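You operate a simulated robot arm through the tools that you are given. There is no shell and no other tool. Be economical: measure what you need, move in short steps, check, and stop when the job is done.

The job below is to be done with a simulated robot arm. You get a single attempt, and the scene is never put back.

TASK
Shut the booth down: volts and feed to zero, damper shut, air off, mains last.
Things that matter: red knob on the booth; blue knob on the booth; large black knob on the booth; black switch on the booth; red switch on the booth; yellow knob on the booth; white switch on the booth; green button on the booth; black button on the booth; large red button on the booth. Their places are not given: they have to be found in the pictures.

Only the result counts: the job must be done as asked and must still hold three seconds after the hand-in. Knocking over, shifting, dropping, spilling or breaking anything else fails it.

THE ROBOT
A 6-joint arm with a two-finger parallel gripper, fixed in place. Base frame: the origin is at the foot of the arm, x ahead of it, y to its left, z up. Readings come in m, degrees, newtons and seconds.
With the tool pointing down near the work surface it reaches from about 0.1 to 0.6 m from the base axis. Its first joint turns from -66.0 to 66.0 degrees. Payload 2.9 kg.
Tool frame: the origin (TCP) lies between the finger pads and is the grasp point; the fingertips stand 0.03 m ahead of it; z points along the fingers, y is the line along which they close. The gripper opens to 0.11 m. The fingers are 0.02 m wide and 0.01 m thick; the gripper's body (0.048 by 0.112 m) begins 0.055 m behind the TCP.
Orientation is that of the tool frame in the base frame, as [roll, pitch, yaw] about the fixed x, y, z axes, in that order (R = Rz(yaw) Ry(pitch) Rx(roll)). With the fingers straight down and closing along the base's y, the tool's x points along the base's -x, its y along +y and its z along -z.

THE INTERFACE
- The arm moves only by the tool step_arm. Its argument "motion" is a list of rows, each a list of 3 entries, a list of its own where there are three numbers: the turn, a rotation vector about the tool's x, y, z in degrees, then the shift along the tool's x, y, z in cm, then the finger opening in cm, from 0 to 11. In form: [[[ax, ay, az], [dx, dy, dz], grip], ...]. A call has 1 to 20 rows; each row is the pose to reach, as a shift and turn from the pose commanded when the call began, along the tool's axes at that moment. A row lasts 0.2 s, in which the tool goes at most 0.05 m and 8.6 degrees; a call with a longer step from one row to the next is refused whole, and so is a gripper value outside its range. Where a pose cannot be reached the arm comes as near as it can. A force on the tool above 90 N (or 10 N above the force at the start of the call, whichever is more), or a blocked arm, ends the call early, and 0.2 s more pass. Each finger travels about 0.108 m/s and halts on what it meets, pressing with about 40 N; the grip force reading is that of the motor and also rises with nothing between the fingers. The clock runs only during rows and for 0.2 s after the last one: add rows that repeat a pose to give the fingers time. It gives the time, the measured TCP pose, the force on the tool (base axes), the opening and the grip force at its end, in the units of the frame above (readings bear some noise).
- Cameras (640 x 400 px; columns grow to the right, rows downward): "scene" is fixed at [0.0782, 0.4459, 1.3671]; the picture's right is [-0.69, -0.73, 0.00], its down [-0.53, 0.50, -0.69] and it looks along [0.50, -0.47, -0.73] (base axes); focal length 310 px, centre (320, 200). "wrist" rides on the gripper at [-0.036, 0, -0.057] in the tool frame; the picture's right is [0.00, -1.00, 0.00], its down [0.97, 0.00, -0.24] and it looks along [0.24, 0.00, 0.97] (tool axes); focal length 218 px, centre (320, 200).
- camera(camera): a new picture of that camera. No time passes.
- locate(camera, pixels): for up to 12 pixels [column, row] of the newest picture of that camera ("zoom" is the newest enlarged one), the place [x, y, z] in the base frame of the surface seen there, good to about 0.003 m. No time passes.
- inspect(camera, box): a new picture of the part [left, top, right, bottom] of that camera's present view, enlarged. No time passes.
- sign_off(): hands the job in; it is judged then, once.

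Keep the steps short. Do not move on a guess: measure, check each grasp and each placing, and mend mistakes. In all there are 80 turns and 54 pictures (those below and enlarged ones count). Leave the gripper open and the arm clear of the work at the hand-in unless told otherwise, and finish with a single line.

The tools are called by a JSON object that holds its "op" and its "data". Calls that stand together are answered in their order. step_arm: Moves the arm, as the interface text tells. Its arguments: {"type":"object","properties":{"motion":{"type":"array"}},"required":["motion"]} The other tools are called the same way: camera (camera) takes a picture; locate (camera, pixels) gives the place of the surface under pixels of a picture; inspect (camera, box) takes an enlarged picture of a part of a camera's view; sign_off () hands the job in.

At the start:

```text
t: 0.0
ee_pos: [0.4529, 0.0329, 0.8357]
ee_rot: [180.0, 0.1, -179.9]
force: [-0.4, -0.3, 0.1]
grip_width: 0.1099
grip_force: 0.1
```

scene: 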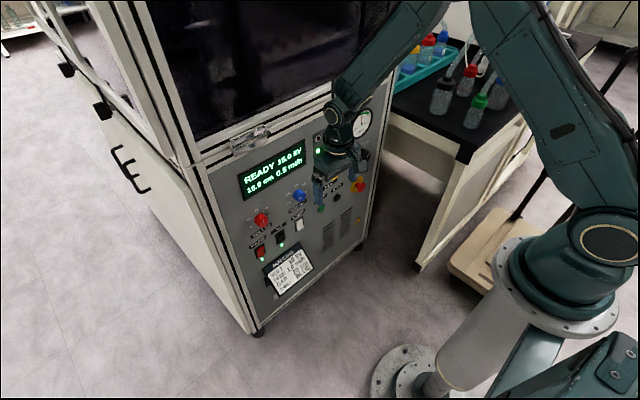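
wrist: 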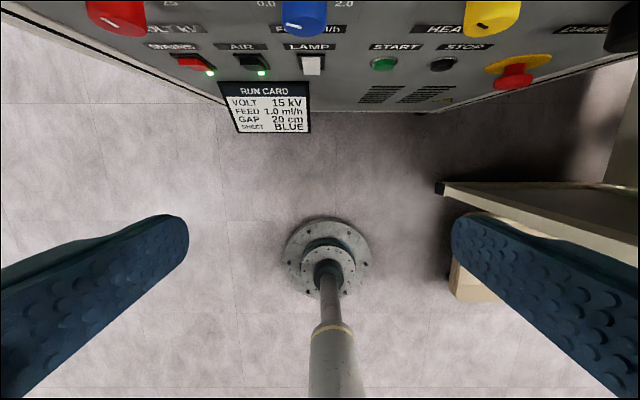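

The booth's panel lies ahead of the arm. I'll enlarge the panel in both views.

{"op": "inspect", "data": {"camera": "scene", "box": [220, 110, 400, 280]}}

{"op": "inspect", "data": {"camera": "wrist", "box": [60, 0, 360, 150]}}

{"op": "inspect", "data": {"camera": "wrist", "box": [340, 0, 640, 150]}}

{"op": "locate", "data": {"camera": "wrist", "pixels": [[115, 20], [305, 18], [490, 15], [192, 65], [252, 62], [312, 65], [622, 30], [383, 64], [515, 80], [340, 70], [150, 100]]}}

```text
2.35 times, centred on (310, 195) of scene
```

zoom: 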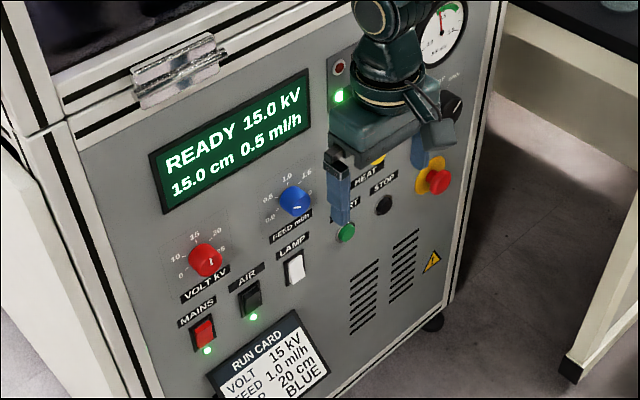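

```text
2.13 times, centred on (210, 75) of wrist
```

zoom: 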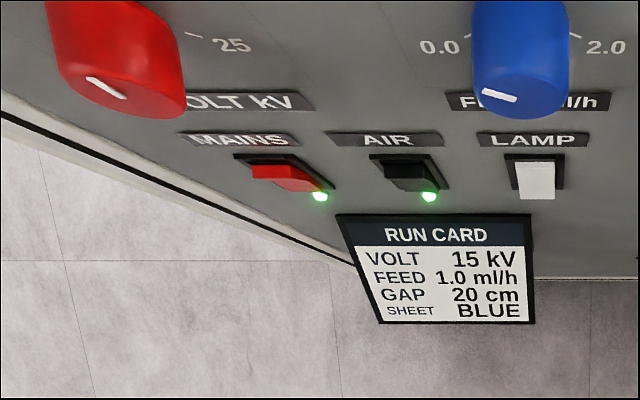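

```text
2.13 times, centred on (490, 75) of wrist
```

zoom: 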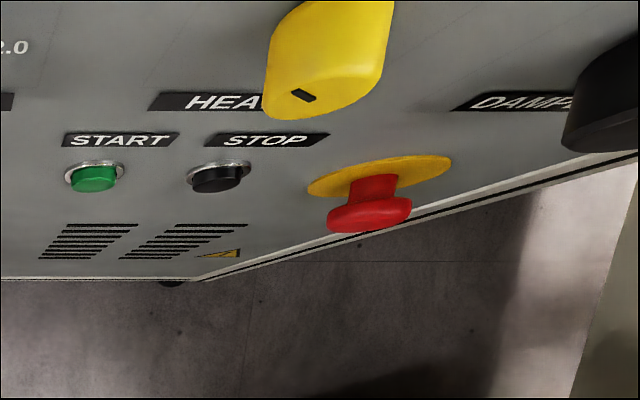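

```text
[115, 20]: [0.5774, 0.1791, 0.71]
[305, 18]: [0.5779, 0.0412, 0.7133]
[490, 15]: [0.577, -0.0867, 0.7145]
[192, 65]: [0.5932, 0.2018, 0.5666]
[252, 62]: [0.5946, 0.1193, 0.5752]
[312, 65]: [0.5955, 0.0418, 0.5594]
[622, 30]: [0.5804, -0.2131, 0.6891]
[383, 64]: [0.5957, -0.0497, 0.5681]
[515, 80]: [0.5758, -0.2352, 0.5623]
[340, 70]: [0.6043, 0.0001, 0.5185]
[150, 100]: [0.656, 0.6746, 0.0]
```

Panel is at about x=0.605, vertical. I'll pull back 8 cm and pitch the tool to point at the panel (tool z → +x).

{"op": "step_arm", "data": {"motion": [[[0, -5, 0], [2, 0, 0], 11], [[0, -13, 0], [5, 0, 0], 11], [[0, -21, 0], [8, 0, 0], 11], [[0, -29, 0], [8, 0, 0], 11], [[0, -37, 0], [8, 0, 0], 11], [[0, -45, 0], [8, 0, 0], 11], [[0, -53, 0], [8, 0, 2], 11], [[0, -61, 0], [8, 0, 4], 11], [[0, -69, 0], [8, 0, 6], 11], [[0, -77, 0], [8, 0, 8], 11], [[0, -85, 0], [8, 0, 10], 11], [[0, -90, 0], [8, 0, 12], 11], [[0, -90, 0], [8, 0, 12], 11]]}}

{"op": "camera", "data": {"camera": "wrist"}}

```text
t: 2.8
ee_pos: [0.457, 0.0304, 0.7017]
ee_rot: [-161.1, 89.9, -161.1]
force: [0.7, 0.2, -0.1]
grip_width: 0.11
grip_force: 0.1
out of reach, approached as far as the arm can: row 6, 7, 8, 9, 10, 11, 12, 13
```

```text
48 pictures are left
```

wrist: 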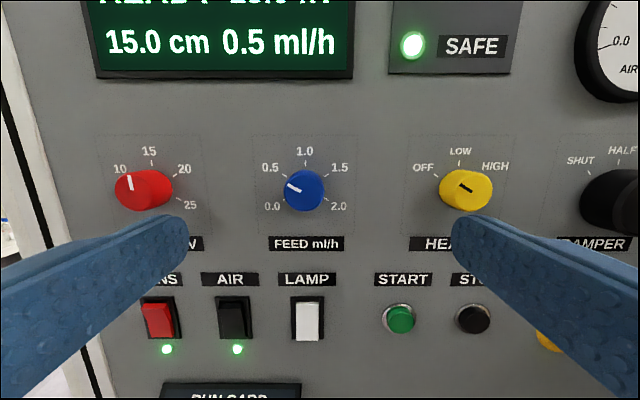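

Tool now faces the panel. Enlarge the knobs and locate them.

{"op": "inspect", "data": {"camera": "wrist", "box": [90, 130, 370, 305]}}

{"op": "inspect", "data": {"camera": "wrist", "box": [380, 100, 640, 262]}}

{"op": "locate", "data": {"camera": "wrist", "pixels": [[131, 184], [305, 191], [466, 189], [160, 318], [233, 318], [306, 320], [612, 200], [60, 250], [360, 280], [540, 130], [375, 180], [350, 370]]}}

```text
2.29 times, centred on (230, 218) of wrist
```

zoom: 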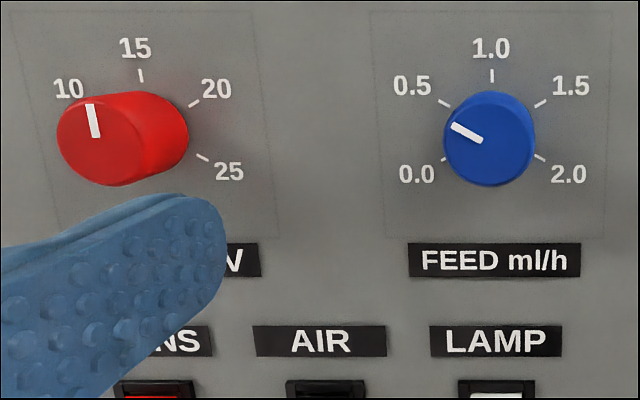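

```text
2.46 times, centred on (510, 181) of wrist
```

zoom: 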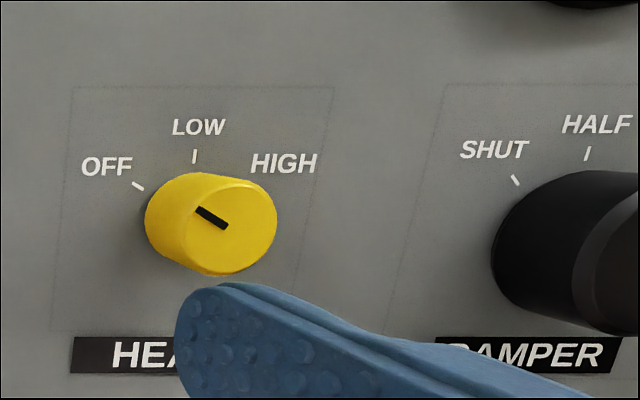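

```text
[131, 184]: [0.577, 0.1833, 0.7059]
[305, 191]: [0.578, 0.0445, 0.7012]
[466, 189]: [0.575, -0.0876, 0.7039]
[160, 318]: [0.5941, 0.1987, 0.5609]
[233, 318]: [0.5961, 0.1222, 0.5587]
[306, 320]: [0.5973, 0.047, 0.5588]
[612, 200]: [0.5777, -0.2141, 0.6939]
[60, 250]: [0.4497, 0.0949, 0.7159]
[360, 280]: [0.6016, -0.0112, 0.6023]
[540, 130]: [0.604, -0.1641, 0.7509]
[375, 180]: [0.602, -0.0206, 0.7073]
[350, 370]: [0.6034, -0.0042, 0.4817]
```

Heater is already OFF; the feed points to 0.5, volts near 15. I'll move in front of the red volt knob (y≈0.183) and look at its scale.

{"op": "step_arm", "data": {"motion": [[[0, 0, 0], [0, 4, 0], 11], [[0, 0, 0], [0, 8, 0], 11], [[0, 0, 0], [0, 12, 0], 11], [[0, 0, 0], [0, 15.3, 0], 11], [[0, 0, 0], [0, 15.3, 0], 6]]}}

{"op": "camera", "data": {"camera": "wrist"}}

```text
t: 4.0
ee_pos: [0.4818, 0.1749, 0.6985]
ee_rot: [-171.2, 89.9, -170.9]
force: [0.5, -0.6, -0.8]
grip_width: 0.06
grip_force: 0.0
out of reach, approached as far as the arm can: row 2, 3, 4, 5
```

```text
45 pictures are left
```

wrist: 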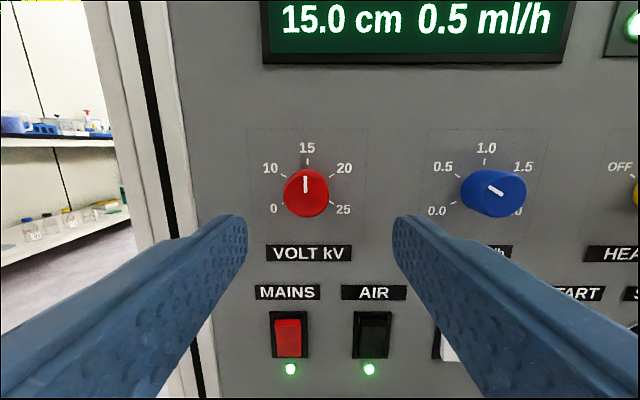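

{"op": "inspect", "data": {"camera": "wrist", "box": [240, 125, 376, 225]}}

{"op": "locate", "data": {"camera": "wrist", "pixels": [[305, 193], [326, 193], [285, 193], [308, 163], [281, 173], [336, 177], [285, 204], [340, 203], [492, 192]]}}

```text
4.00 times, centred on (308, 175) of wrist
```

zoom: 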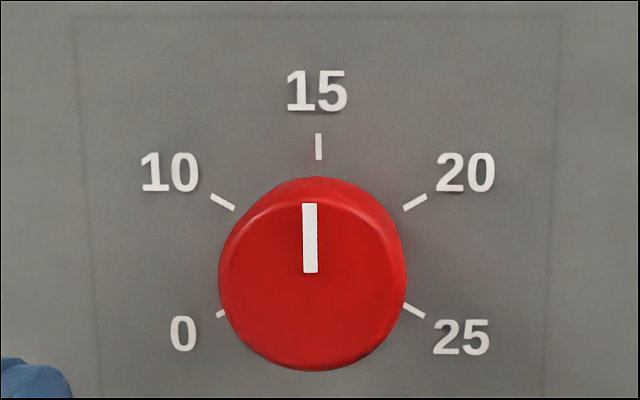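

```text
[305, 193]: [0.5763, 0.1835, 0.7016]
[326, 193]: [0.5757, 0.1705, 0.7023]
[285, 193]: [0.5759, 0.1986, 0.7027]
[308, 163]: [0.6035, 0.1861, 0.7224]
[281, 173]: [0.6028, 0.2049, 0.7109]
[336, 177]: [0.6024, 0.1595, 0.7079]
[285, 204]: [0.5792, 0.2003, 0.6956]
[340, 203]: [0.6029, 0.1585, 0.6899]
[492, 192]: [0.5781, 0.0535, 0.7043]
```

Volt scale: 60° per mark, 15 at top, 0 at 120° counter-clockwise. Knob centre ≈ (0.184, 0.700). I'll pre-rotate +60° about tool z, to allow a −120° turn, staying in front of the knob.

{"op": "step_arm", "data": {"motion": [[[0, 0, 8], [0, 0.9, 2], 6], [[0, 0, 16], [0, 0.9, 2], 6], [[0, 0, 24], [0, 0.9, 2], 6], [[0, 0, 32], [0, 0.9, 2], 6], [[0, 0, 40], [0, 0.9, 2], 6], [[0, 0, 48], [0, 0.9, 2], 6], [[0, 0, 56], [0, 0.9, 2], 6], [[0, 0, 60], [0, 0.9, 2], 6], [[0, 0, 60], [0, 0.9, 2], 6]]}}

```text
t: 6.0
ee_pos: [0.5044, 0.1823, 0.6997]
ee_rot: [90.0, 29.9, 90.0]
force: [0.2, 0.5, 0.4]
grip_width: 0.0597
grip_force: 0.0
```

Pose as wanted. Advance 6 cm with the fingers straddling the knob, then close.

{"op": "step_arm", "data": {"motion": [[[0, 0, 0], [0.1, 0.1, 2.5], 6], [[0, 0, 0], [0.1, 0.1, 4.5], 6], [[0, 0, 0], [0.1, 0.1, 6], 6], [[0, 0, 0], [0.1, 0.1, 6], 6]]}}

{"op": "camera", "data": {"camera": "wrist"}}

```text
t: 7.0
ee_pos: [0.5433, 0.1701, 0.7068]
ee_rot: [89.9, 30.0, 90.1]
force: [-0.2, 0.1, 0.2]
grip_width: 0.0599
grip_force: 0.1
out of reach, approached as far as the arm can: row 2, 3, 4
```

```text
43 pictures are left
```

wrist: 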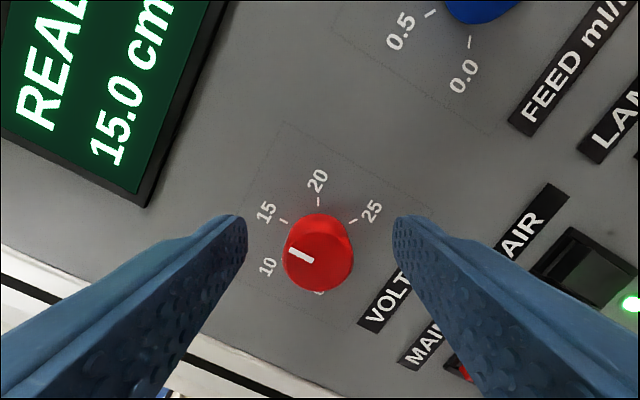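

The arm stopped 2 cm short (x 0.543), reach-limited; nothing touched. I'll back off, undo the roll and see whether the limit depends on roll.

{"op": "step_arm", "data": {"motion": [[[0, 0, 0], [0, 0, -2], 6], [[0, 0, -8], [0, 0, -4], 6], [[0, 0, -16], [0, 0, -4], 6], [[0, 0, -24], [0, 0, -4], 6], [[0, 0, -32], [0, 0, -4], 6], [[0, 0, -40], [0, 0, -4], 6], [[0, 0, -48], [0, 0, -4], 6], [[0, 0, -56], [0, 0, -4], 6], [[0, 0, -60], [0, 0, -4], 6]]}}

```text
t: 9.0
ee_pos: [0.5029, 0.1698, 0.708]
ee_rot: [-90.6, 89.9, -90.7]
force: [-0.1, -0.2, 0.4]
grip_width: 0.0602
grip_force: 0.1
```

{"op": "step_arm", "data": {"motion": [[[0, 0, 0], [0.8, 1.4, 0], 6], [[0, 0, 0], [0.8, 1.4, 2], 6], [[0, 0, 0], [0.8, 1.4, 4], 6], [[0, 0, 0], [0.8, 1.4, 6], 6], [[0, 0, 0], [0.8, 1.4, 6], 6]]}}

```text
t: 10.2
ee_pos: [0.542, 0.1715, 0.7065]
ee_rot: [-16.6, 89.9, -16.5]
force: [-0.3, 0.0, -0.1]
grip_width: 0.06
grip_force: 0.0
out of reach, approached as far as the arm can: row 3, 4, 5
```

The limit is independent of roll. I'll back off and try a 16° yaw toward radial, which should bring the wrist in.

{"op": "step_arm", "data": {"motion": [[[0, 0, 0], [0, 0, -3], 6], [[-8, 0, 0], [0.65, 1.25, -3], 6], [[-16, 0, 0], [0.65, 1.25, -3], 6], [[-16, 0, 0], [0.65, 1.25, -1], 6], [[-16, 0, 0], [0.65, 1.25, 1], 6], [[-16, 0, 0], [0.65, 1.25, 2], 6], [[-16, 0, 0], [0.65, 1.25, 2], 6]]}}

```text
t: 11.8
ee_pos: [0.5619, 0.1836, 0.6974]
ee_rot: [-75.8, 89.9, -59.8]
force: [-10.3, -2.5, 4.6]
grip_width: 0.0595
grip_force: 0.1
```

Reachable now, but a finger edge touches the panel (10 N). I'll back off 2 cm and roll +90° so fingers close vertically; then the yaw lies in the pad plane.

{"op": "step_arm", "data": {"motion": [[[0, 0, 0], [0, 0, -2], 6], [[0, 0, 8.5], [0, 0, -2], 6], [[0, 0, 17], [0, 0, -2], 6], [[0, 0, 25.5], [0, 0, -2], 6], [[0, 0, 34], [0, 0, -2], 6], [[0, 0, 42.5], [0, 0, -2], 6], [[0, 0, 51], [0, 0, -2], 6], [[0, 0, 59.5], [0, 0, -2], 6], [[0, 0, 68], [0, 0, -2], 6], [[0, 0, 76.5], [0, 0, -2], 6], [[0, 0, 85], [0, 0, -2], 6], [[0, 0, 90], [0, 0, -2], 6], [[0, 0, 90], [0, 0, -2], 6]]}}

{"op": "camera", "data": {"camera": "wrist"}}

```text
t: 14.6
ee_pos: [0.5421, 0.1786, 0.6986]
ee_rot: [90.0, -0.1, 106.0]
force: [-0.4, 0.1, 0.5]
grip_width: 0.0598
grip_force: 0.0
```

```text
42 pictures are left
```

wrist: 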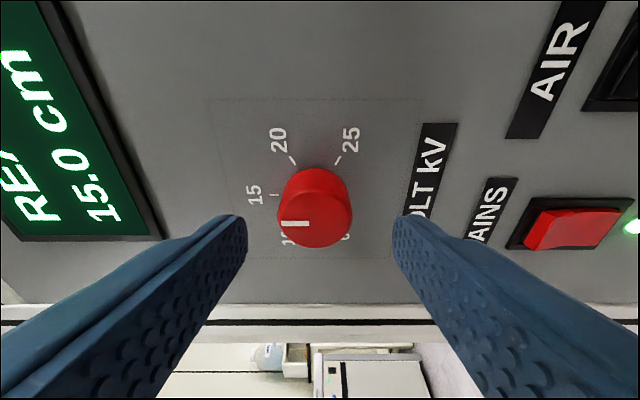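

Aligned. Advance 2 cm with rotation of +30° about the knob axis, then close on the knob.

{"op": "step_arm", "data": {"motion": [[[0, 0, 0], [0, 0.15, 2.1], 6], [[-2.2, 0, 7.7], [0, 0.15, 2.1], 6], [[-4.4, 0, 15.4], [0, 0.15, 2.1], 6], [[-6.6, 0, 23.1], [0, 0.15, 2.1], 6], [[-8.27, 0, 28.84], [0, 0.15, 2.1], 6], [[-8.27, 0, 28.84], [0, 0.15, 2.1], 3.5], [[-8.27, 0, 28.84], [0, 0.15, 2.1], 2], [[-8.27, 0, 28.84], [0, 0.15, 2.1], 2], [[-8.27, 0, 28.84], [0, 0.15, 2.1], 2]]}}

```text
t: 16.6
ee_pos: [0.5636, 0.1845, 0.7012]
ee_rot: [80.9, -28.7, 108.4]
force: [-5.2, -1.9, 6.0]
grip_width: 0.0335
grip_force: 44.9
```

Gripped (33.5 mm, 45 N). Turn −60° about the knob axis.

{"op": "step_arm", "data": {"motion": [[[2.2, 0, -7.7], [0, 0, 0], 2], [[4.4, 0, -15.4], [0, 0, 0], 2], [[6.6, 0, -23.1], [0, 0, 0], 2], [[8.8, 0, -30.8], [0, 0, 0], 2], [[11, 0, -38.5], [0, 0, 0], 2], [[13.2, 0, -46.1], [0, 0, 0], 2], [[15.4, 0, -53.8], [0, 0, 0], 2], [[16.5, 0, -57.7], [0, 0, 0], 2], [[16.5, 0, -57.7], [0, 0, 0], 2]]}}

{"op": "inspect", "data": {"camera": "scene", "box": [220, 110, 400, 280]}}

{"op": "camera", "data": {"camera": "wrist"}}

```text
t: 18.6
ee_pos: [0.56, 0.1558, 0.7421]
ee_rot: [98.8, 28.7, 108.4]
force: [0.7, -0.5, 0.4]
grip_width: 0.0197
grip_force: 0.0
out of reach, approached as far as the arm can: row 6, 7, 8, 9
```

```text
2.35 times, centred on (310, 195) of scene
```

zoom: 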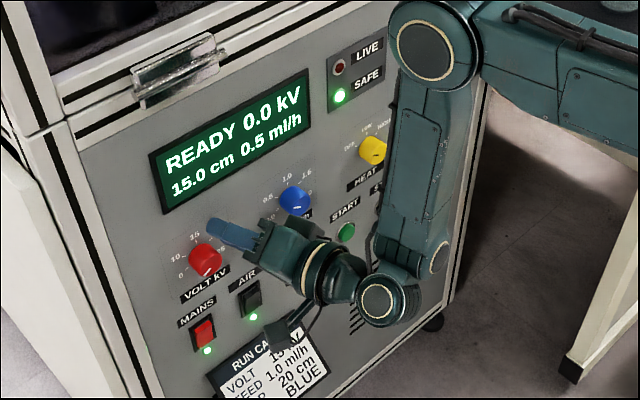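

```text
40 pictures are left
```

wrist: 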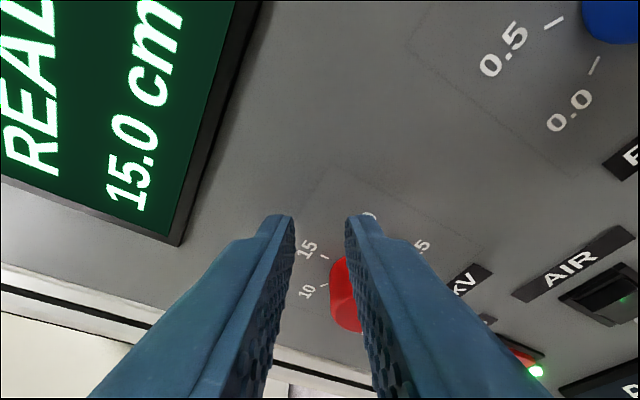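

The grip slipped off as the arm hit its limits, but the display now reads 0.0 kV. Back off along the tool axis and check the knob pointer.

{"op": "step_arm", "data": {"motion": [[[0, 0, 0], [0, 0, -2], 2], [[0, 0, 0], [0, 0, -5], 2], [[0, 0, 0], [0, 0, -5], 6]]}}

{"op": "camera", "data": {"camera": "wrist"}}

```text
t: 19.4
ee_pos: [0.5114, 0.1426, 0.7479]
ee_rot: [99.0, 28.9, 108.3]
force: [1.2, 0.2, 0.2]
grip_width: 0.0598
grip_force: 0.1
```

```text
39 pictures are left
```

wrist: 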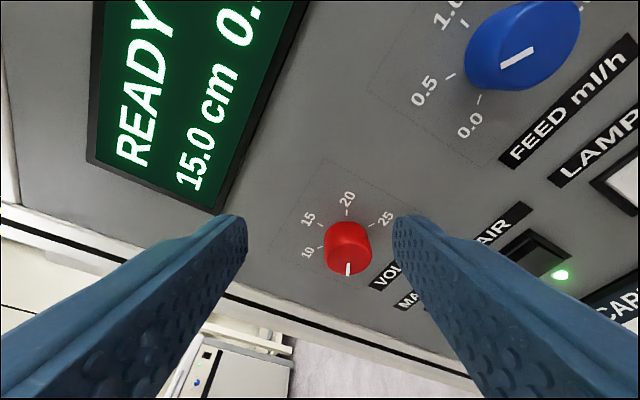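

{"op": "inspect", "data": {"camera": "wrist", "box": [270, 170, 430, 290]}}

```text
3.33 times, centred on (350, 230) of wrist
```

zoom: 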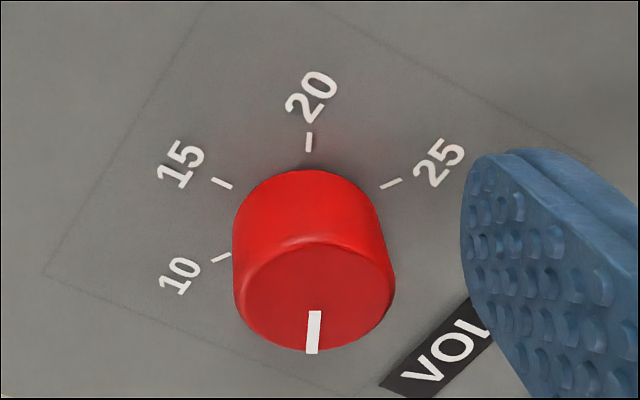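

Pointer is opposite 20, i.e. at 0: volts done. Now restore orientation (undo the tilt) while moving away towards the feed knob.

{"op": "step_arm", "data": {"motion": [[[0, 0, 0], [0, 0, -1], 6], [[-2.2, 0, 7.7], [0, 0, -1], 6], [[-4.4, 0, 15.4], [0, 0, -1], 6], [[-6.6, 0, 23.1], [0, 0, -1], 6], [[-8.27, 0, 28.84], [0, 0, -1], 6], [[-8.27, 0, 28.84], [0, 0, -1], 6]]}}

```text
t: 20.8
ee_pos: [0.502, 0.1402, 0.7483]
ee_rot: [90.0, 0.0, 106.0]
force: [0.2, 0.0, 0.4]
grip_width: 0.0601
grip_force: 0.0
```

{"op": "step_arm", "data": {"motion": [[[0, -5, 0], [-2.3, -1.2, -0.65], 6], [[0, -10, 0], [-4.6, -2.4, -1.3], 6], [[0, -16, 0], [-6.9, -3.6, -1.95], 6], [[0, -16, 0], [-9.13, -4.8, -2.62], 6], [[0, -16, 0], [-9.13, -4.8, -2.62], 6]]}}

```text
t: 22.0
ee_pos: [0.5018, 0.0453, 0.7016]
ee_rot: [90.0, 0.0, 89.9]
force: [0.3, -0.7, -0.6]
grip_width: 0.06
grip_force: 0.0
```

Straight at the feed knob, closing vertically. Advance 6 cm and check reach and view before closing.

{"op": "step_arm", "data": {"motion": [[[0, 0, 0], [0, 0, 3], 6], [[0, 0, 0], [0, 0, 5], 6], [[0, 0, 0], [0, 0, 6.1], 6], [[0, 0, 0], [0, 0, 6.1], 6]]}}

{"op": "camera", "data": {"camera": "wrist"}}

```text
t: 23.0
ee_pos: [0.5615, 0.0451, 0.7013]
ee_rot: [90.0, 0.0, 90.1]
force: [0.2, 0.3, -0.7]
grip_width: 0.0598
grip_force: 0.0
```

```text
37 pictures are left
```

wrist: 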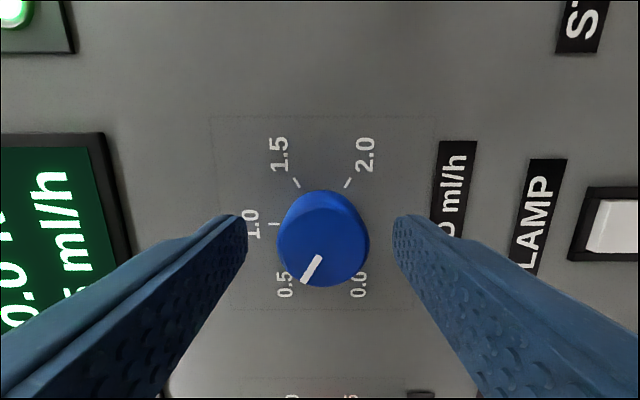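

Well placed. Close and turn −60°.

{"op": "step_arm", "data": {"motion": [[[0, 0, 0], [0, 0, 0], 3.5], [[0, 0, 0], [0, 0, 0], 2], [[0, 0, 0], [0, 0, 0], 2], [[0, 0, -8], [0, 0, 0], 2], [[0, 0, -16], [0, 0, 0], 2], [[0, 0, -24], [0, 0, 0], 2], [[0, 0, -32], [0, 0, 0], 2], [[0, 0, -40], [0, 0, 0], 2], [[0, 0, -48], [0, 0, 0], 2], [[0, 0, -56], [0, 0, 0], 2], [[0, 0, -60], [0, 0, 0], 2], [[0, 0, -60], [0, 0, 0], 2]]}}

{"op": "camera", "data": {"camera": "wrist"}}

```text
t: 25.6
ee_pos: [0.5624, 0.0461, 0.6993]
ee_rot: [90.4, 60.1, 90.5]
force: [18.8, -9.1, -22.4]
grip_width: 0.0333
grip_force: 44.9
```

```text
36 pictures are left
```

wrist: 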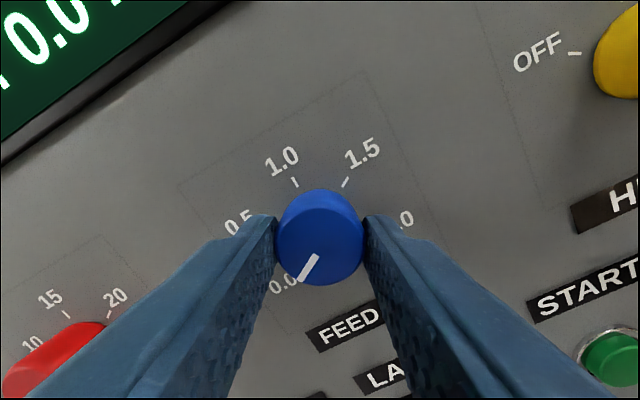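

Pointer is at 0.0. Open the fingers, back off to x≈0.49, and check the display.

{"op": "step_arm", "data": {"motion": [[[0, 0, 0], [0, 0, 0], 5], [[0, 0, 0], [0, 0, 0], 6], [[0, 0, 0], [0, 0, -3], 6], [[0, 0, 0], [0, 0, -7], 6], [[0, 0, 0], [0, 0, -7], 6]]}}

{"op": "inspect", "data": {"camera": "scene", "box": [220, 110, 400, 280]}}

{"op": "camera", "data": {"camera": "wrist"}}

```text
t: 26.8
ee_pos: [0.4915, 0.0456, 0.6996]
ee_rot: [89.8, 60.0, 89.9]
force: [0.3, -0.2, -0.5]
grip_width: 0.06
grip_force: 0.0
```

```text
2.35 times, centred on (310, 195) of scene
```

zoom: 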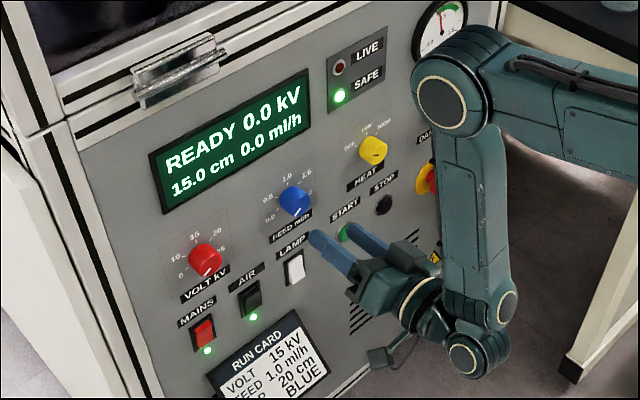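

```text
34 pictures are left
```

wrist: 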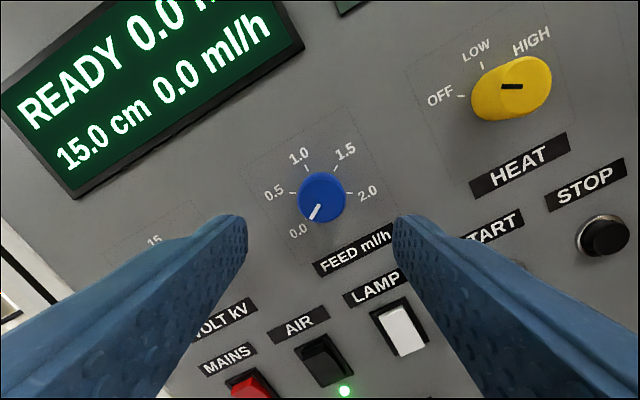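

Feed 0.0. Next the damper: move right to y≈−0.15, rolling level, and look.

{"op": "step_arm", "data": {"motion": [[[0, 0, -7], [-2, -3.46, 0.5], 6], [[0, 0, -14], [-4, -6.93, 0.5], 6], [[0, 0, -21], [-6, -10.4, 0.5], 6], [[0, 0, -28], [-8, -13.86, 0.5], 6], [[0, 0, -30], [-9.5, -16.45, 0.5], 8], [[0, 0, -30], [-9.5, -16.45, 0.5], 8]]}}

{"op": "camera", "data": {"camera": "wrist"}}

```text
t: 28.2
ee_pos: [0.4953, -0.1446, 0.7012]
ee_rot: [-35.9, 89.9, -35.9]
force: [-0.6, -0.1, -0.3]
grip_width: 0.0801
grip_force: 0.1
```

```text
33 pictures are left
```

wrist: 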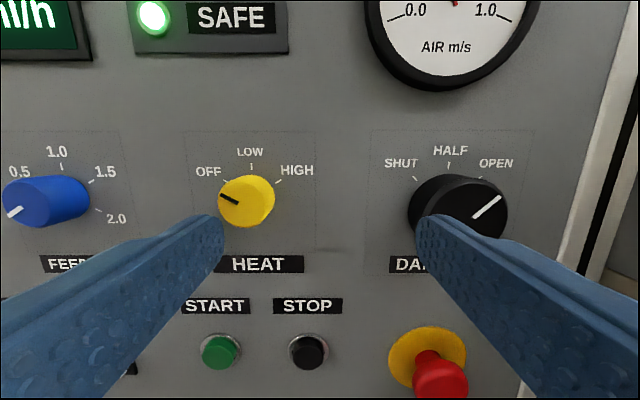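

{"op": "locate", "data": {"camera": "wrist", "pixels": [[470, 212], [505, 210], [480, 185], [414, 178], [449, 163], [481, 177], [410, 210], [440, 378], [372, 200], [465, 250]]}}

{"op": "inspect", "data": {"camera": "wrist", "box": [360, 125, 540, 250]}}

```text
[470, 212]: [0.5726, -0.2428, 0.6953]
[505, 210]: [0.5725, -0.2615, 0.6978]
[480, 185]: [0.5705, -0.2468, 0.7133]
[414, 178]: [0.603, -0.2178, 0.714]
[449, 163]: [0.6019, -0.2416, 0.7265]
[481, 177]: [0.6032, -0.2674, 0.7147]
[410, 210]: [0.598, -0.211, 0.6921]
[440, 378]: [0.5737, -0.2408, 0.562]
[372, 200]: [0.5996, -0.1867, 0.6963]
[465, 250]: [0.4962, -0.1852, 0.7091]
```

```text
3.20 times, centred on (450, 188) of wrist
```

zoom: 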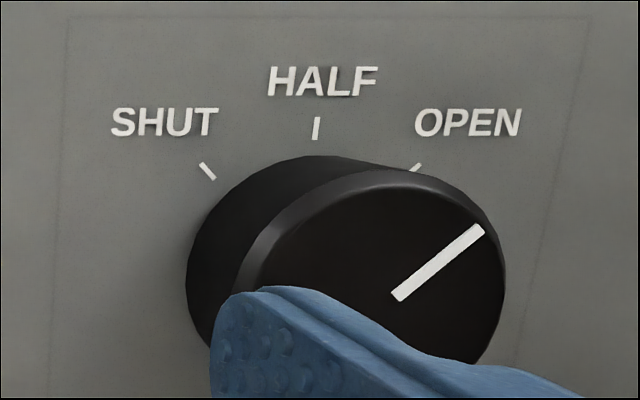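

Damper centre ≈ (y −0.242, z 0.69), ticks at ±45°, now OPEN; it must turn −90°. Roll to vertical closing and move in front.

{"op": "step_arm", "data": {"motion": [[[0, 0, 8], [0, -1, 0], 8], [[0, 0, 16], [0.2, -2, 0], 8], [[0, 0, 24], [0.4, -3, 0], 8], [[0, 0, 32], [0.6, -4, 0], 8], [[0, 0, 40], [0.8, -5, 0], 8], [[0, 0, 48], [1, -6, 0], 8], [[0, 0, 56], [1, -7, 0], 8], [[0, 0, 64], [1, -7.5, 0], 8], [[0, 0, 72], [1, -8, 0], 8], [[0, 0, 80], [1, -8, 0], 8], [[0, 0, 88], [1, -8, 0], 8], [[0, 0, 90], [1, -8, 0], 8], [[0, 0, 90], [1, -8, 0], 8]]}}

{"op": "camera", "data": {"camera": "wrist"}}

```text
t: 31.0
ee_pos: [0.5062, -0.2132, 0.6905]
ee_rot: [90.3, 0.5, 89.5]
force: [0.0, 1.1, -0.1]
grip_width: 0.0802
grip_force: 0.0
out of reach, approached as far as the arm can: row 7, 8, 9, 10, 11, 12, 13
```

```text
31 pictures are left
```

wrist: 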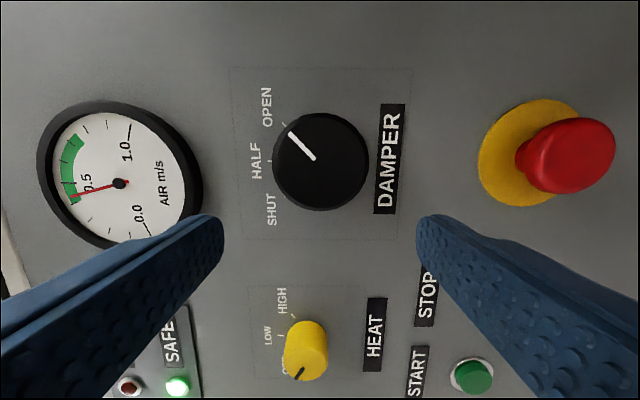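

{"op": "locate", "data": {"camera": "wrist", "pixels": [[321, 162], [286, 162], [357, 162], [321, 125], [321, 200], [285, 124], [269, 161], [284, 193], [567, 155]]}}

{"op": "step_arm", "data": {"motion": [[[0, -7, 0], [0, 0, 0], 8], [[0, -14, 0], [0, 0, 0], 8], [[0, -20, 0], [0, 0, 0], 8], [[0, -20, 0], [-1.5, 0, 1], 8], [[0, -20, 0], [-1.5, 0, 1], 8]]}}

```text
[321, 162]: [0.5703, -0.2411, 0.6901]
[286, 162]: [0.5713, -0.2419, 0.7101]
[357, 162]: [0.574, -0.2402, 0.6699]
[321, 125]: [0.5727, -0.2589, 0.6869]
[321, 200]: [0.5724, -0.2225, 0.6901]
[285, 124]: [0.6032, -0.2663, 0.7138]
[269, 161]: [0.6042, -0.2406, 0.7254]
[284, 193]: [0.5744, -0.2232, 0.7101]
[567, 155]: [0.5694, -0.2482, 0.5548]
```

```text
t: 32.2
ee_pos: [0.5164, -0.2295, 0.6905]
ee_rot: [90.0, 0.0, 70.0]
force: [-0.8, -0.6, 0.4]
grip_width: 0.0798
grip_force: 0.0
```

Face centre (0.572, −0.241, 0.690). Advance to TCP (0.558, −0.2415, 0.690), straddling.

{"op": "step_arm", "data": {"motion": [[[0, 0, 0], [0.3, 0, 2], 8], [[0, 0, 0], [0.3, 0, 3.5], 8], [[0, 0, 0], [0.3, 0, 4.3], 8], [[0, 0, 0], [0.3, 0, 4.3], 8]]}}

{"op": "camera", "data": {"camera": "wrist"}}

```text
t: 33.2
ee_pos: [0.5514, -0.2371, 0.6903]
ee_rot: [89.8, 0.0, 69.9]
force: [-0.4, -0.1, 0.1]
grip_width: 0.0803
grip_force: 0.0
out of reach, approached as far as the arm can: row 3, 4
```

```text
30 pictures are left
```

wrist: 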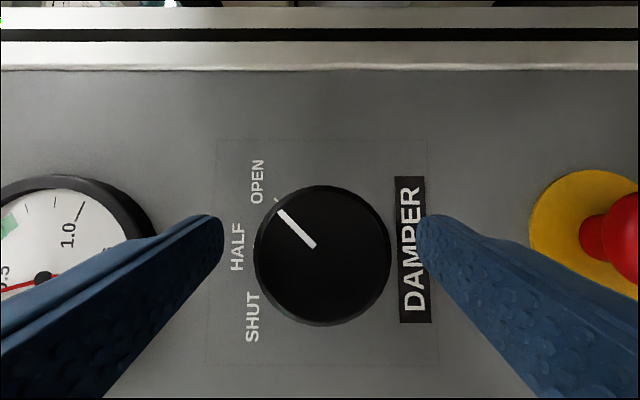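

Within reach. Centre the tool on the knob (shift +4.5 mm), then close.

{"op": "step_arm", "data": {"motion": [[[0, 0, 0], [0.45, 0, 0.1], 8], [[0, 0, 0], [0.45, 0, 0.1], 6], [[0, 0, 0], [0.45, 0, 0.1], 4], [[0, 0, 0], [0.45, 0, 0.1], 3.5], [[0, 0, 0], [0.45, 0, 0.1], 3.5]]}}

{"op": "camera", "data": {"camera": "wrist"}}

```text
t: 34.4
ee_pos: [0.5538, -0.2338, 0.6899]
ee_rot: [90.1, 0.1, 70.0]
force: [8.3, 0.2, -12.9]
grip_width: 0.0555
grip_force: 45.0
```

```text
29 pictures are left
```

wrist: 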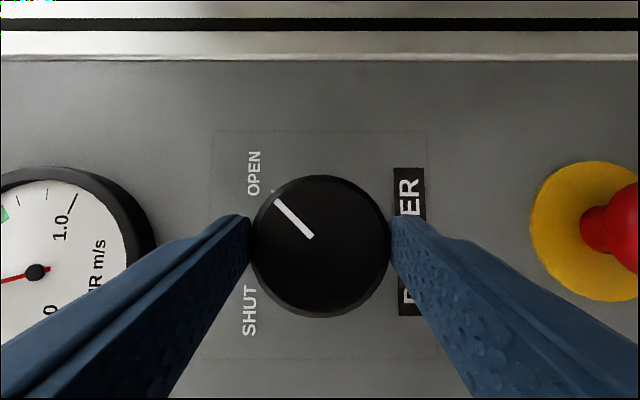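

Gripped. Turn −45° about the knob axis.

{"op": "step_arm", "data": {"motion": [[[-2.57, 0, -7.05], [0, -0.12, 0], 3.5], [[-5.13, 0, -14.1], [-0.03, -0.23, 0.01], 3.5], [[-7.7, 0, -21.15], [-0.06, -0.34, 0.02], 3.5], [[-10.26, 0, -28.2], [-0.11, -0.45, 0.04], 3.5], [[-12.83, 0, -35.25], [-0.17, -0.55, 0.06], 3.5], [[-15.39, 0, -42.3], [-0.24, -0.64, 0.09], 3.5], [[-15.39, 0, -42.3], [-0.24, -0.64, 0.09], 3.5]]}}

{"op": "camera", "data": {"camera": "wrist"}}

```text
t: 36.0
ee_pos: [0.5606, -0.2342, 0.6839]
ee_rot: [70.9, 42.1, 64.4]
force: [-1.5, 33.8, 36.0]
grip_width: 0.0552
grip_force: 44.6
out of reach, approached as far as the arm can: row 3, 4, 5, 6, 7
```

```text
28 pictures are left
```

wrist: 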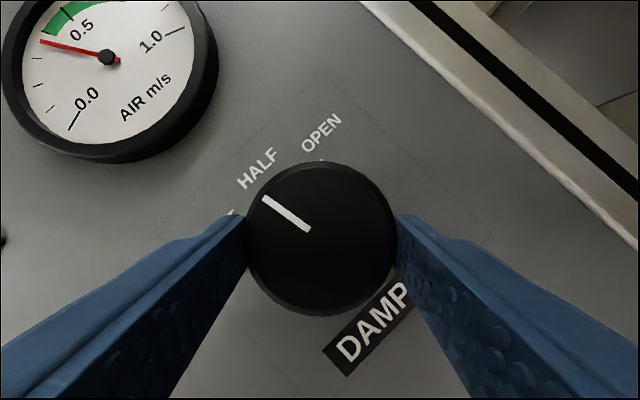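

Knob is now near HALF. Release, rotate the open hand back +45°, and regrip.

{"op": "step_arm", "data": {"motion": [[[0, 0, 0], [0, 0, 0], 6.5], [[0, 0, 0], [0, 0, 0], 8], [[2.57, 0, 7.05], [-0.1, 0.1, -0.2], 8], [[5.13, 0, 14.1], [-0.2, 0.2, -0.4], 8], [[7.7, 0, 21.15], [-0.3, 0.3, -0.6], 8], [[10.26, 0, 28.2], [-0.4, 0.4, -0.6], 8], [[12.83, 0, 35.25], [-0.5, 0.5, -0.6], 8], [[15.39, 0, 42.3], [-0.56, 0.55, -0.6], 8], [[15.39, 0, 42.3], [-0.56, 0.55, -0.6], 8]]}}

{"op": "camera", "data": {"camera": "wrist"}}

```text
t: 38.0
ee_pos: [0.5455, -0.235, 0.6904]
ee_rot: [90.0, -0.1, 70.0]
force: [0.4, 0.5, -0.1]
grip_width: 0.08
grip_force: 0.1
out of reach, approached as far as the arm can: row 3, 4, 5, 6
```

```text
27 pictures are left
```

wrist: 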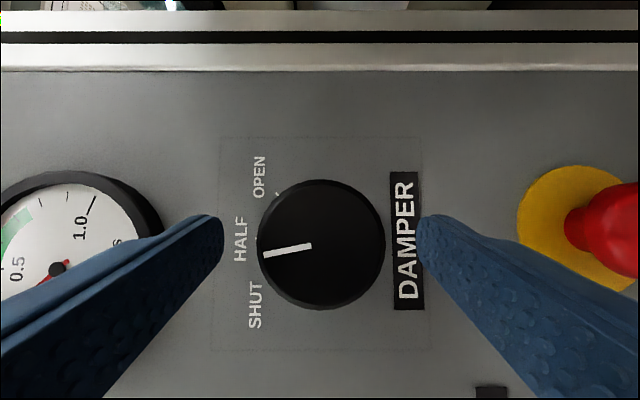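

Pointer slightly past HALF. Move in 7 mm, grip, and turn −38°.

{"op": "step_arm", "data": {"motion": [[[0, 0, 0], [0.5, 0, 0.62], 8], [[0, 0, 0], [0.5, 0, 0.62], 6], [[0, 0, 0], [0.5, 0, 0.62], 4], [[0, 0, 0], [0.5, 0, 0.62], 3.5], [[0, 0, 0], [0.5, 0, 0.62], 3.5], [[-2.57, 0, -7.05], [0.5, -0.12, 0.62], 3.5], [[-5.13, 0, -14.1], [0.47, -0.23, 0.63], 3.5], [[-7.7, 0, -21.15], [0.44, -0.34, 0.64], 3.5], [[-10.26, 0, -28.2], [0.39, -0.45, 0.66], 3.5], [[-13, 0, -35.7], [0.33, -0.55, 0.68], 3.5], [[-13, 0, -35.7], [0.33, -0.55, 0.68], 3.5]]}}

{"op": "camera", "data": {"camera": "wrist"}}

```text
t: 40.4
ee_pos: [0.5635, -0.2369, 0.6857]
ee_rot: [74.5, 35.8, 66.6]
force: [-26.5, 26.6, 64.8]
grip_width: 0.0555
grip_force: 45.2
out of reach, approached as far as the arm can: row 8, 9, 10, 11
```

```text
26 pictures are left
```

wrist: 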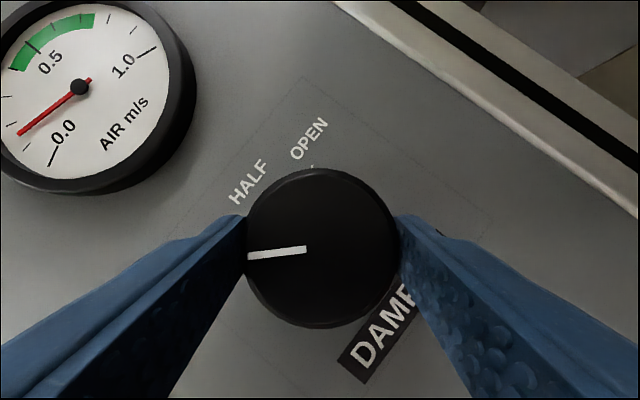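

Pointer looks to be at SHUT. Open, back off, then view.

{"op": "step_arm", "data": {"motion": [[[0, 0, 0], [0, 0, 0], 6.5], [[0, 0, 0], [0, 0, 0], 8], [[0, 0, 0], [0, 0, -3], 8], [[0, 0, 0], [0, 0, -5], 8], [[0, 0, 0], [0, 0, -5], 8]]}}

{"op": "camera", "data": {"camera": "wrist"}}

```text
t: 41.6
ee_pos: [0.5343, -0.2366, 0.6472]
ee_rot: [77.4, 36.0, 68.7]
force: [-0.4, -0.2, -0.1]
grip_width: 0.0801
grip_force: 0.0
out of reach, approached as far as the arm can: row 3, 4, 5
```

```text
25 pictures are left
```

wrist: 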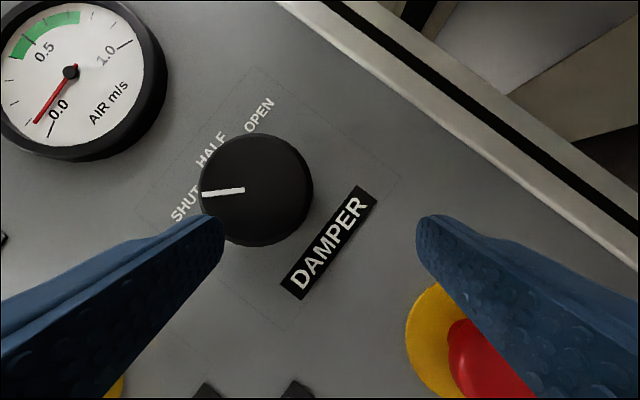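

The back-off drifted low; move up and back first, then undo the roll, and view the knob.

{"op": "step_arm", "data": {"motion": [[[0, 0, 0], [-0.7, 2.5, -1], 8], [[0, 0, 0], [-1.42, 5, -2.15], 8], [[2.57, 0, 7.05], [-1.42, 5, -2.15], 8], [[5.13, 0, 14.1], [-1.42, 5, -2.15], 8], [[7.7, 0, 21.15], [-1.42, 5, -2.15], 8], [[10.26, 0, 28.2], [-1.42, 5, -2.15], 8], [[13, 0, 35.7], [-1.42, 5, -2.15], 8], [[13, 0, 35.7], [-1.42, 5, -2.15], 8]]}}

{"op": "camera", "data": {"camera": "wrist"}}

```text
t: 42.5
ee_pos: [0.5391, -0.2404, 0.6633]
ee_rot: [80.7, 32.1, 69.9]
force: [-8.6, -4.0, 1.4]
grip_width: 0.079
grip_force: 0.1
out of reach, approached as far as the arm can: row 1, 2, 3, 4
stopped in row 4: the force on the tool passed its limit (the readings are from after the stop); the commanded pose is now the measured one
```

```text
24 pictures are left
```

wrist: 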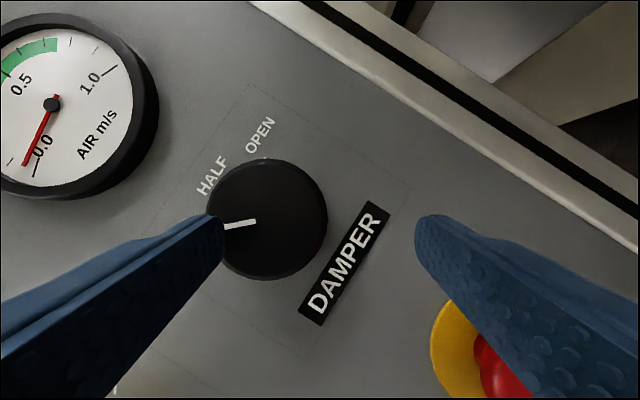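

The finger grazes the damper's face because backing off straight is limited in this tilt. Back off a little along −x and see.

{"op": "step_arm", "data": {"motion": [[[0, 0, 0], [-0.2, -0.8, -0.5], 8], [[0, 0, 0], [-0.34, -1.5, -0.94], 8], [[0, 0, 0], [-0.34, -1.5, -0.94], 8]]}}

```text
t: 43.3
ee_pos: [0.529, -0.2471, 0.6532]
ee_rot: [80.6, 32.0, 70.0]
force: [-0.1, -0.1, -0.8]
grip_width: 0.0803
grip_force: 0.0
out of reach, approached as far as the arm can: row 2, 3
```

Clear. Close fingers to 4 cm and undo the roll in place, easing back.

{"op": "step_arm", "data": {"motion": [[[0, 0, 0], [0, 0, 0], 5], [[2.57, 0, 7.05], [-0.1, 0, -0.3], 4], [[5.13, 0, 14.1], [-0.2, 0, -0.5], 4], [[7.7, 0, 21.15], [-0.3, 0, -0.8], 4], [[10.94, 0, 30.1], [-0.4, 0, -1.0], 4], [[10.94, 0, 30.1], [-0.4, 0, -1.0], 4]]}}

```text
refused: row 5 steps farther than a row can; nothing moved
```

{"op": "step_arm", "data": {"motion": [[[0, 0, 0], [0, 0, 0], 5], [[2.57, 0, 7.05], [-0.1, 0, -0.3], 4], [[5.13, 0, 14.1], [-0.2, 0, -0.5], 4], [[7.7, 0, 21.15], [-0.3, 0, -0.8], 4], [[9.3, 0, 25.6], [-0.4, 0, -1.0], 4], [[10.94, 0, 30.1], [-0.4, 0, -1.0], 4], [[10.94, 0, 30.1], [-0.4, 0, -1.0], 4]]}}

{"op": "camera", "data": {"camera": "wrist"}}

```text
t: 44.9
ee_pos: [0.5166, -0.2387, 0.6621]
ee_rot: [92.1, 2.0, 71.8]
force: [-0.3, 0.0, -0.3]
grip_width: 0.0402
grip_force: 0.0
out of reach, approached as far as the arm can: row 5, 6, 7
```

```text
23 pictures are left
```

wrist: 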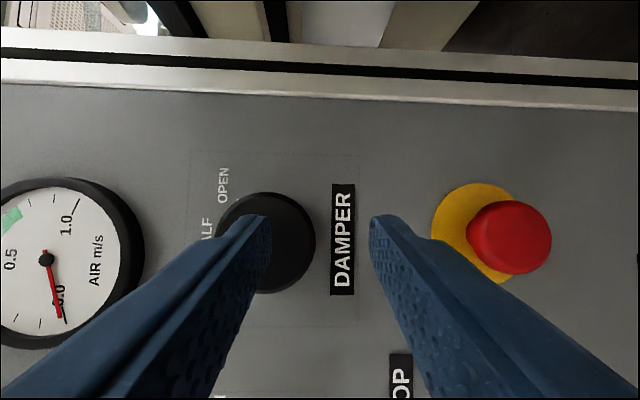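

Air gauge near 0. Swing back left toward the panel middle, yaw to straight, and view the damper.

{"op": "step_arm", "data": {"motion": [[[0, 0, 0], [1, 0.5, -1], 4], [[0, 7, 0], [3, 1.5, -2], 4], [[0, 14, 0], [5.5, 3, -3], 4], [[0, 19, 0], [8.1, 3, -4.1], 4], [[0, 19, 0], [8.1, 3, -4.1], 4]]}}

{"op": "camera", "data": {"camera": "wrist"}}

```text
t: 46.1
ee_pos: [0.5049, -0.1481, 0.6911]
ee_rot: [93.0, 1.1, 91.0]
force: [-0.1, -0.7, -0.3]
grip_width: 0.0399
grip_force: 0.0
```

```text
22 pictures are left
```

wrist: 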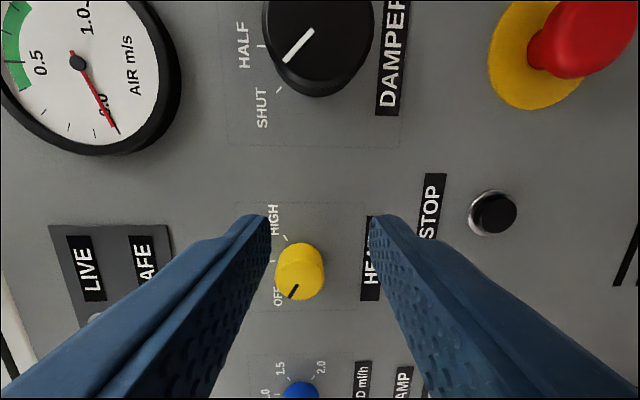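

Pointer lines up with the SHUT tick and the gauge reads 0. Now go to the AIR switch: closed fingers, roll back level, move to y≈0.10, z≈0.61.

{"op": "step_arm", "data": {"motion": [[[0, 0, -8], [2, 0, 0], 2], [[0, 0, -16], [4, -1, 0], 0], [[0, 0, -24], [6, -2, 0], 0], [[0, 0, -32], [8, -3, 0], 0], [[0, 0, -40], [10, -4, 0], 0], [[0, 0, -48], [12, -5, 0], 0], [[0, 0, -56], [14, -6, 0], 0], [[0, 0, -64], [17, -7, 0], 0], [[0, 0, -72], [20, -8, 0], 0], [[0, 0, -80], [23, -8, 0], 0], [[0, 0, -88], [25, -8, 0], 0], [[0, 0, -90], [25, -8, 0], 0]]}}

{"op": "camera", "data": {"camera": "wrist"}}

```text
t: 48.7
ee_pos: [0.4956, 0.1007, 0.6061]
ee_rot: [-157.1, 86.9, -156.2]
force: [0.1, -0.1, -0.1]
grip_width: 0.0
grip_force: 37.8
```

```text
21 pictures are left
```

wrist: 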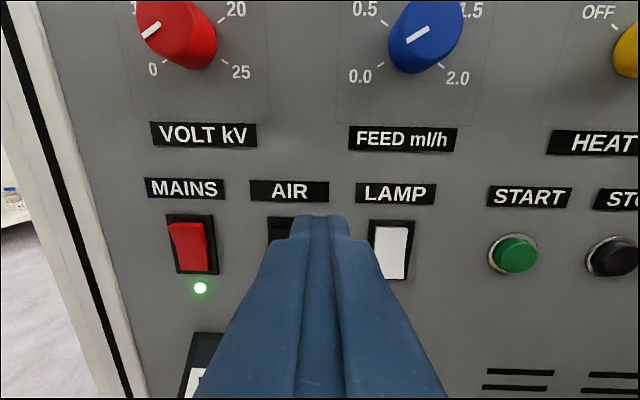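

Knobs still point to their zeros. Enlarge the mains switch and scene view to see which half of the rockers is pressed in.

{"op": "inspect", "data": {"camera": "wrist", "box": [140, 170, 300, 300]}}

{"op": "inspect", "data": {"camera": "wrist", "box": [340, 170, 460, 300]}}

{"op": "locate", "data": {"camera": "wrist", "pixels": [[188, 228], [192, 268], [390, 230], [392, 275], [205, 245], [275, 225], [280, 237]]}}

```text
3.08 times, centred on (220, 235) of wrist
```

zoom: 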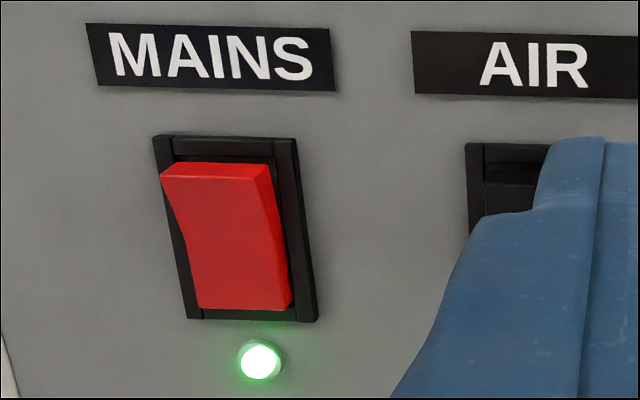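

```text
3.08 times, centred on (400, 235) of wrist
```

zoom: 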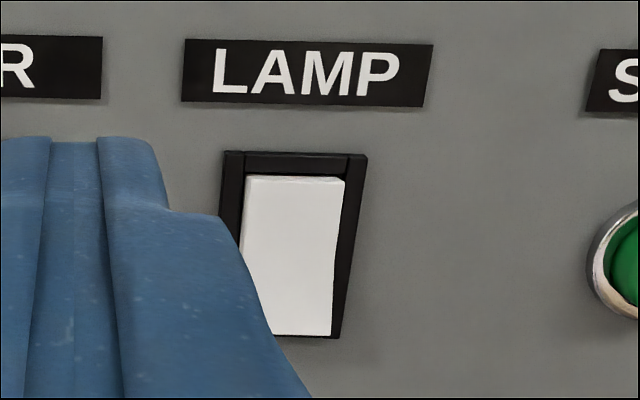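

```text
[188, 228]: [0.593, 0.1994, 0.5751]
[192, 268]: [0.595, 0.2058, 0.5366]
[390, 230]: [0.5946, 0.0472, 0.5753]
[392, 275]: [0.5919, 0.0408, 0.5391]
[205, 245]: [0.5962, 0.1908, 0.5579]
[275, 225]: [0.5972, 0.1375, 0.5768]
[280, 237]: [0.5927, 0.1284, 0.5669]
```

Lit MAINS/AIR rockers stand out at the top; the unlit LAMP stands out at the bottom. So off = press the top half (z≈0.574). I'll pitch the closed fingertips 15° down so their upper edge leads, and stop in front of AIR.

{"op": "step_arm", "data": {"motion": [[[0, 6, 0], [1.5, 1, 0], 0], [[0, 12, 0], [3.23, 2.1, 1], 0], [[0, 12, 0], [3.23, 2.1, 3.5], 0], [[0, 12, 0], [3.23, 2.1, 3.5], 0]]}}

{"op": "camera", "data": {"camera": "wrist"}}

```text
t: 49.7
ee_pos: [0.4797, 0.1027, 0.6063]
ee_rot: [-175.4, 75.1, -174.5]
force: [-0.1, 0.5, 0.1]
grip_width: 0.0
grip_force: 37.5
out of reach, approached as far as the arm can: row 2, 3, 4
```

```text
18 pictures are left
```

wrist: 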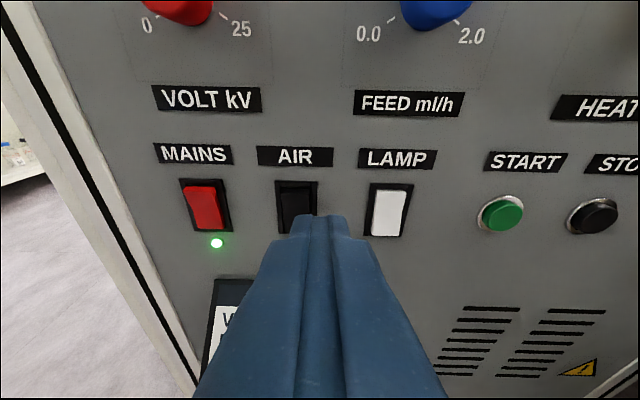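

Pitching down is out of reach there. Instead pitch up 12° so the lower fingertip edge leads, aimed at z≈0.571 on the rocker's top half.

{"op": "step_arm", "data": {"motion": [[[0, -8, 0], [0, 0, 1], 0], [[0, -16, 0], [0.5, 0.6, 2], 0], [[0, -24, 0], [1, 1.2, 4], 0], [[0, -27, 0], [1.7, 1.9, 5.6], 0], [[0, -27, 0], [1.7, 1.9, 5.6], 0]]}}

{"op": "camera", "data": {"camera": "wrist"}}

```text
t: 50.9
ee_pos: [0.5221, 0.1109, 0.6061]
ee_rot: [-5.5, 77.8, -4.3]
force: [0.7, -0.3, -0.1]
grip_width: 0.0002
grip_force: 37.5
out of reach, approached as far as the arm can: row 3, 4, 5
```

```text
17 pictures are left
```

wrist: 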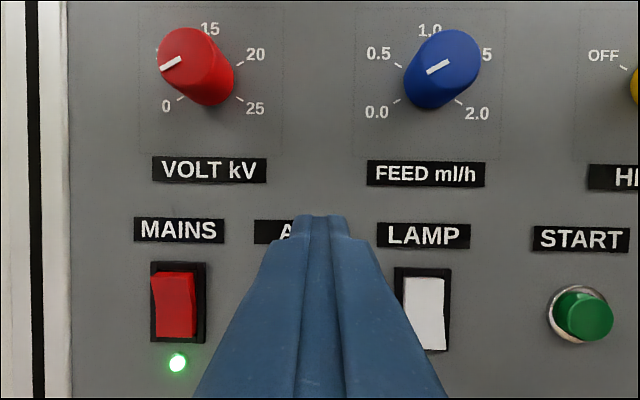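

z stalls near 0.606 in this tilt. Earlier, adding radial yaw helped, so try yaw +12°, pitch ≈0 and a lower point.

{"op": "step_arm", "data": {"motion": [[[-6, 6, 0], [0, 0, -1], 0], [[-12, 12, 0], [0.5, 0.5, -1], 0], [[-12, 12, 0], [1.5, 1, 0], 0], [[-12, 12, 0], [2.32, 1.06, 0.83], 0], [[-12, 12, 0], [2.32, 1.06, 0.83], 0]]}}

{"op": "camera", "data": {"camera": "scene"}}

```text
t: 52.1
ee_pos: [0.5351, 0.1217, 0.586]
ee_rot: [-96.9, 87.6, -84.0]
force: [-0.2, 0.3, -1.5]
grip_width: 0.0
grip_force: 37.7
```

```text
16 pictures are left
```

scene: 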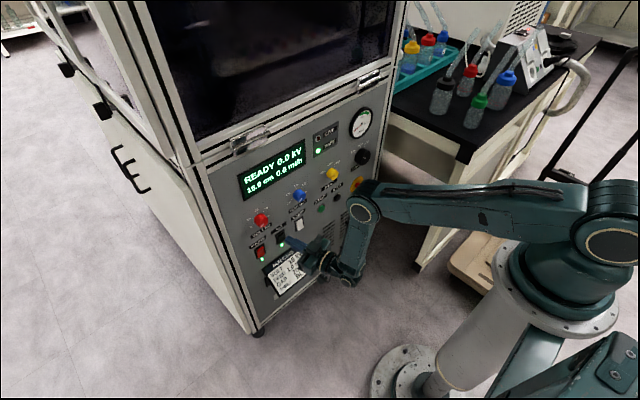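

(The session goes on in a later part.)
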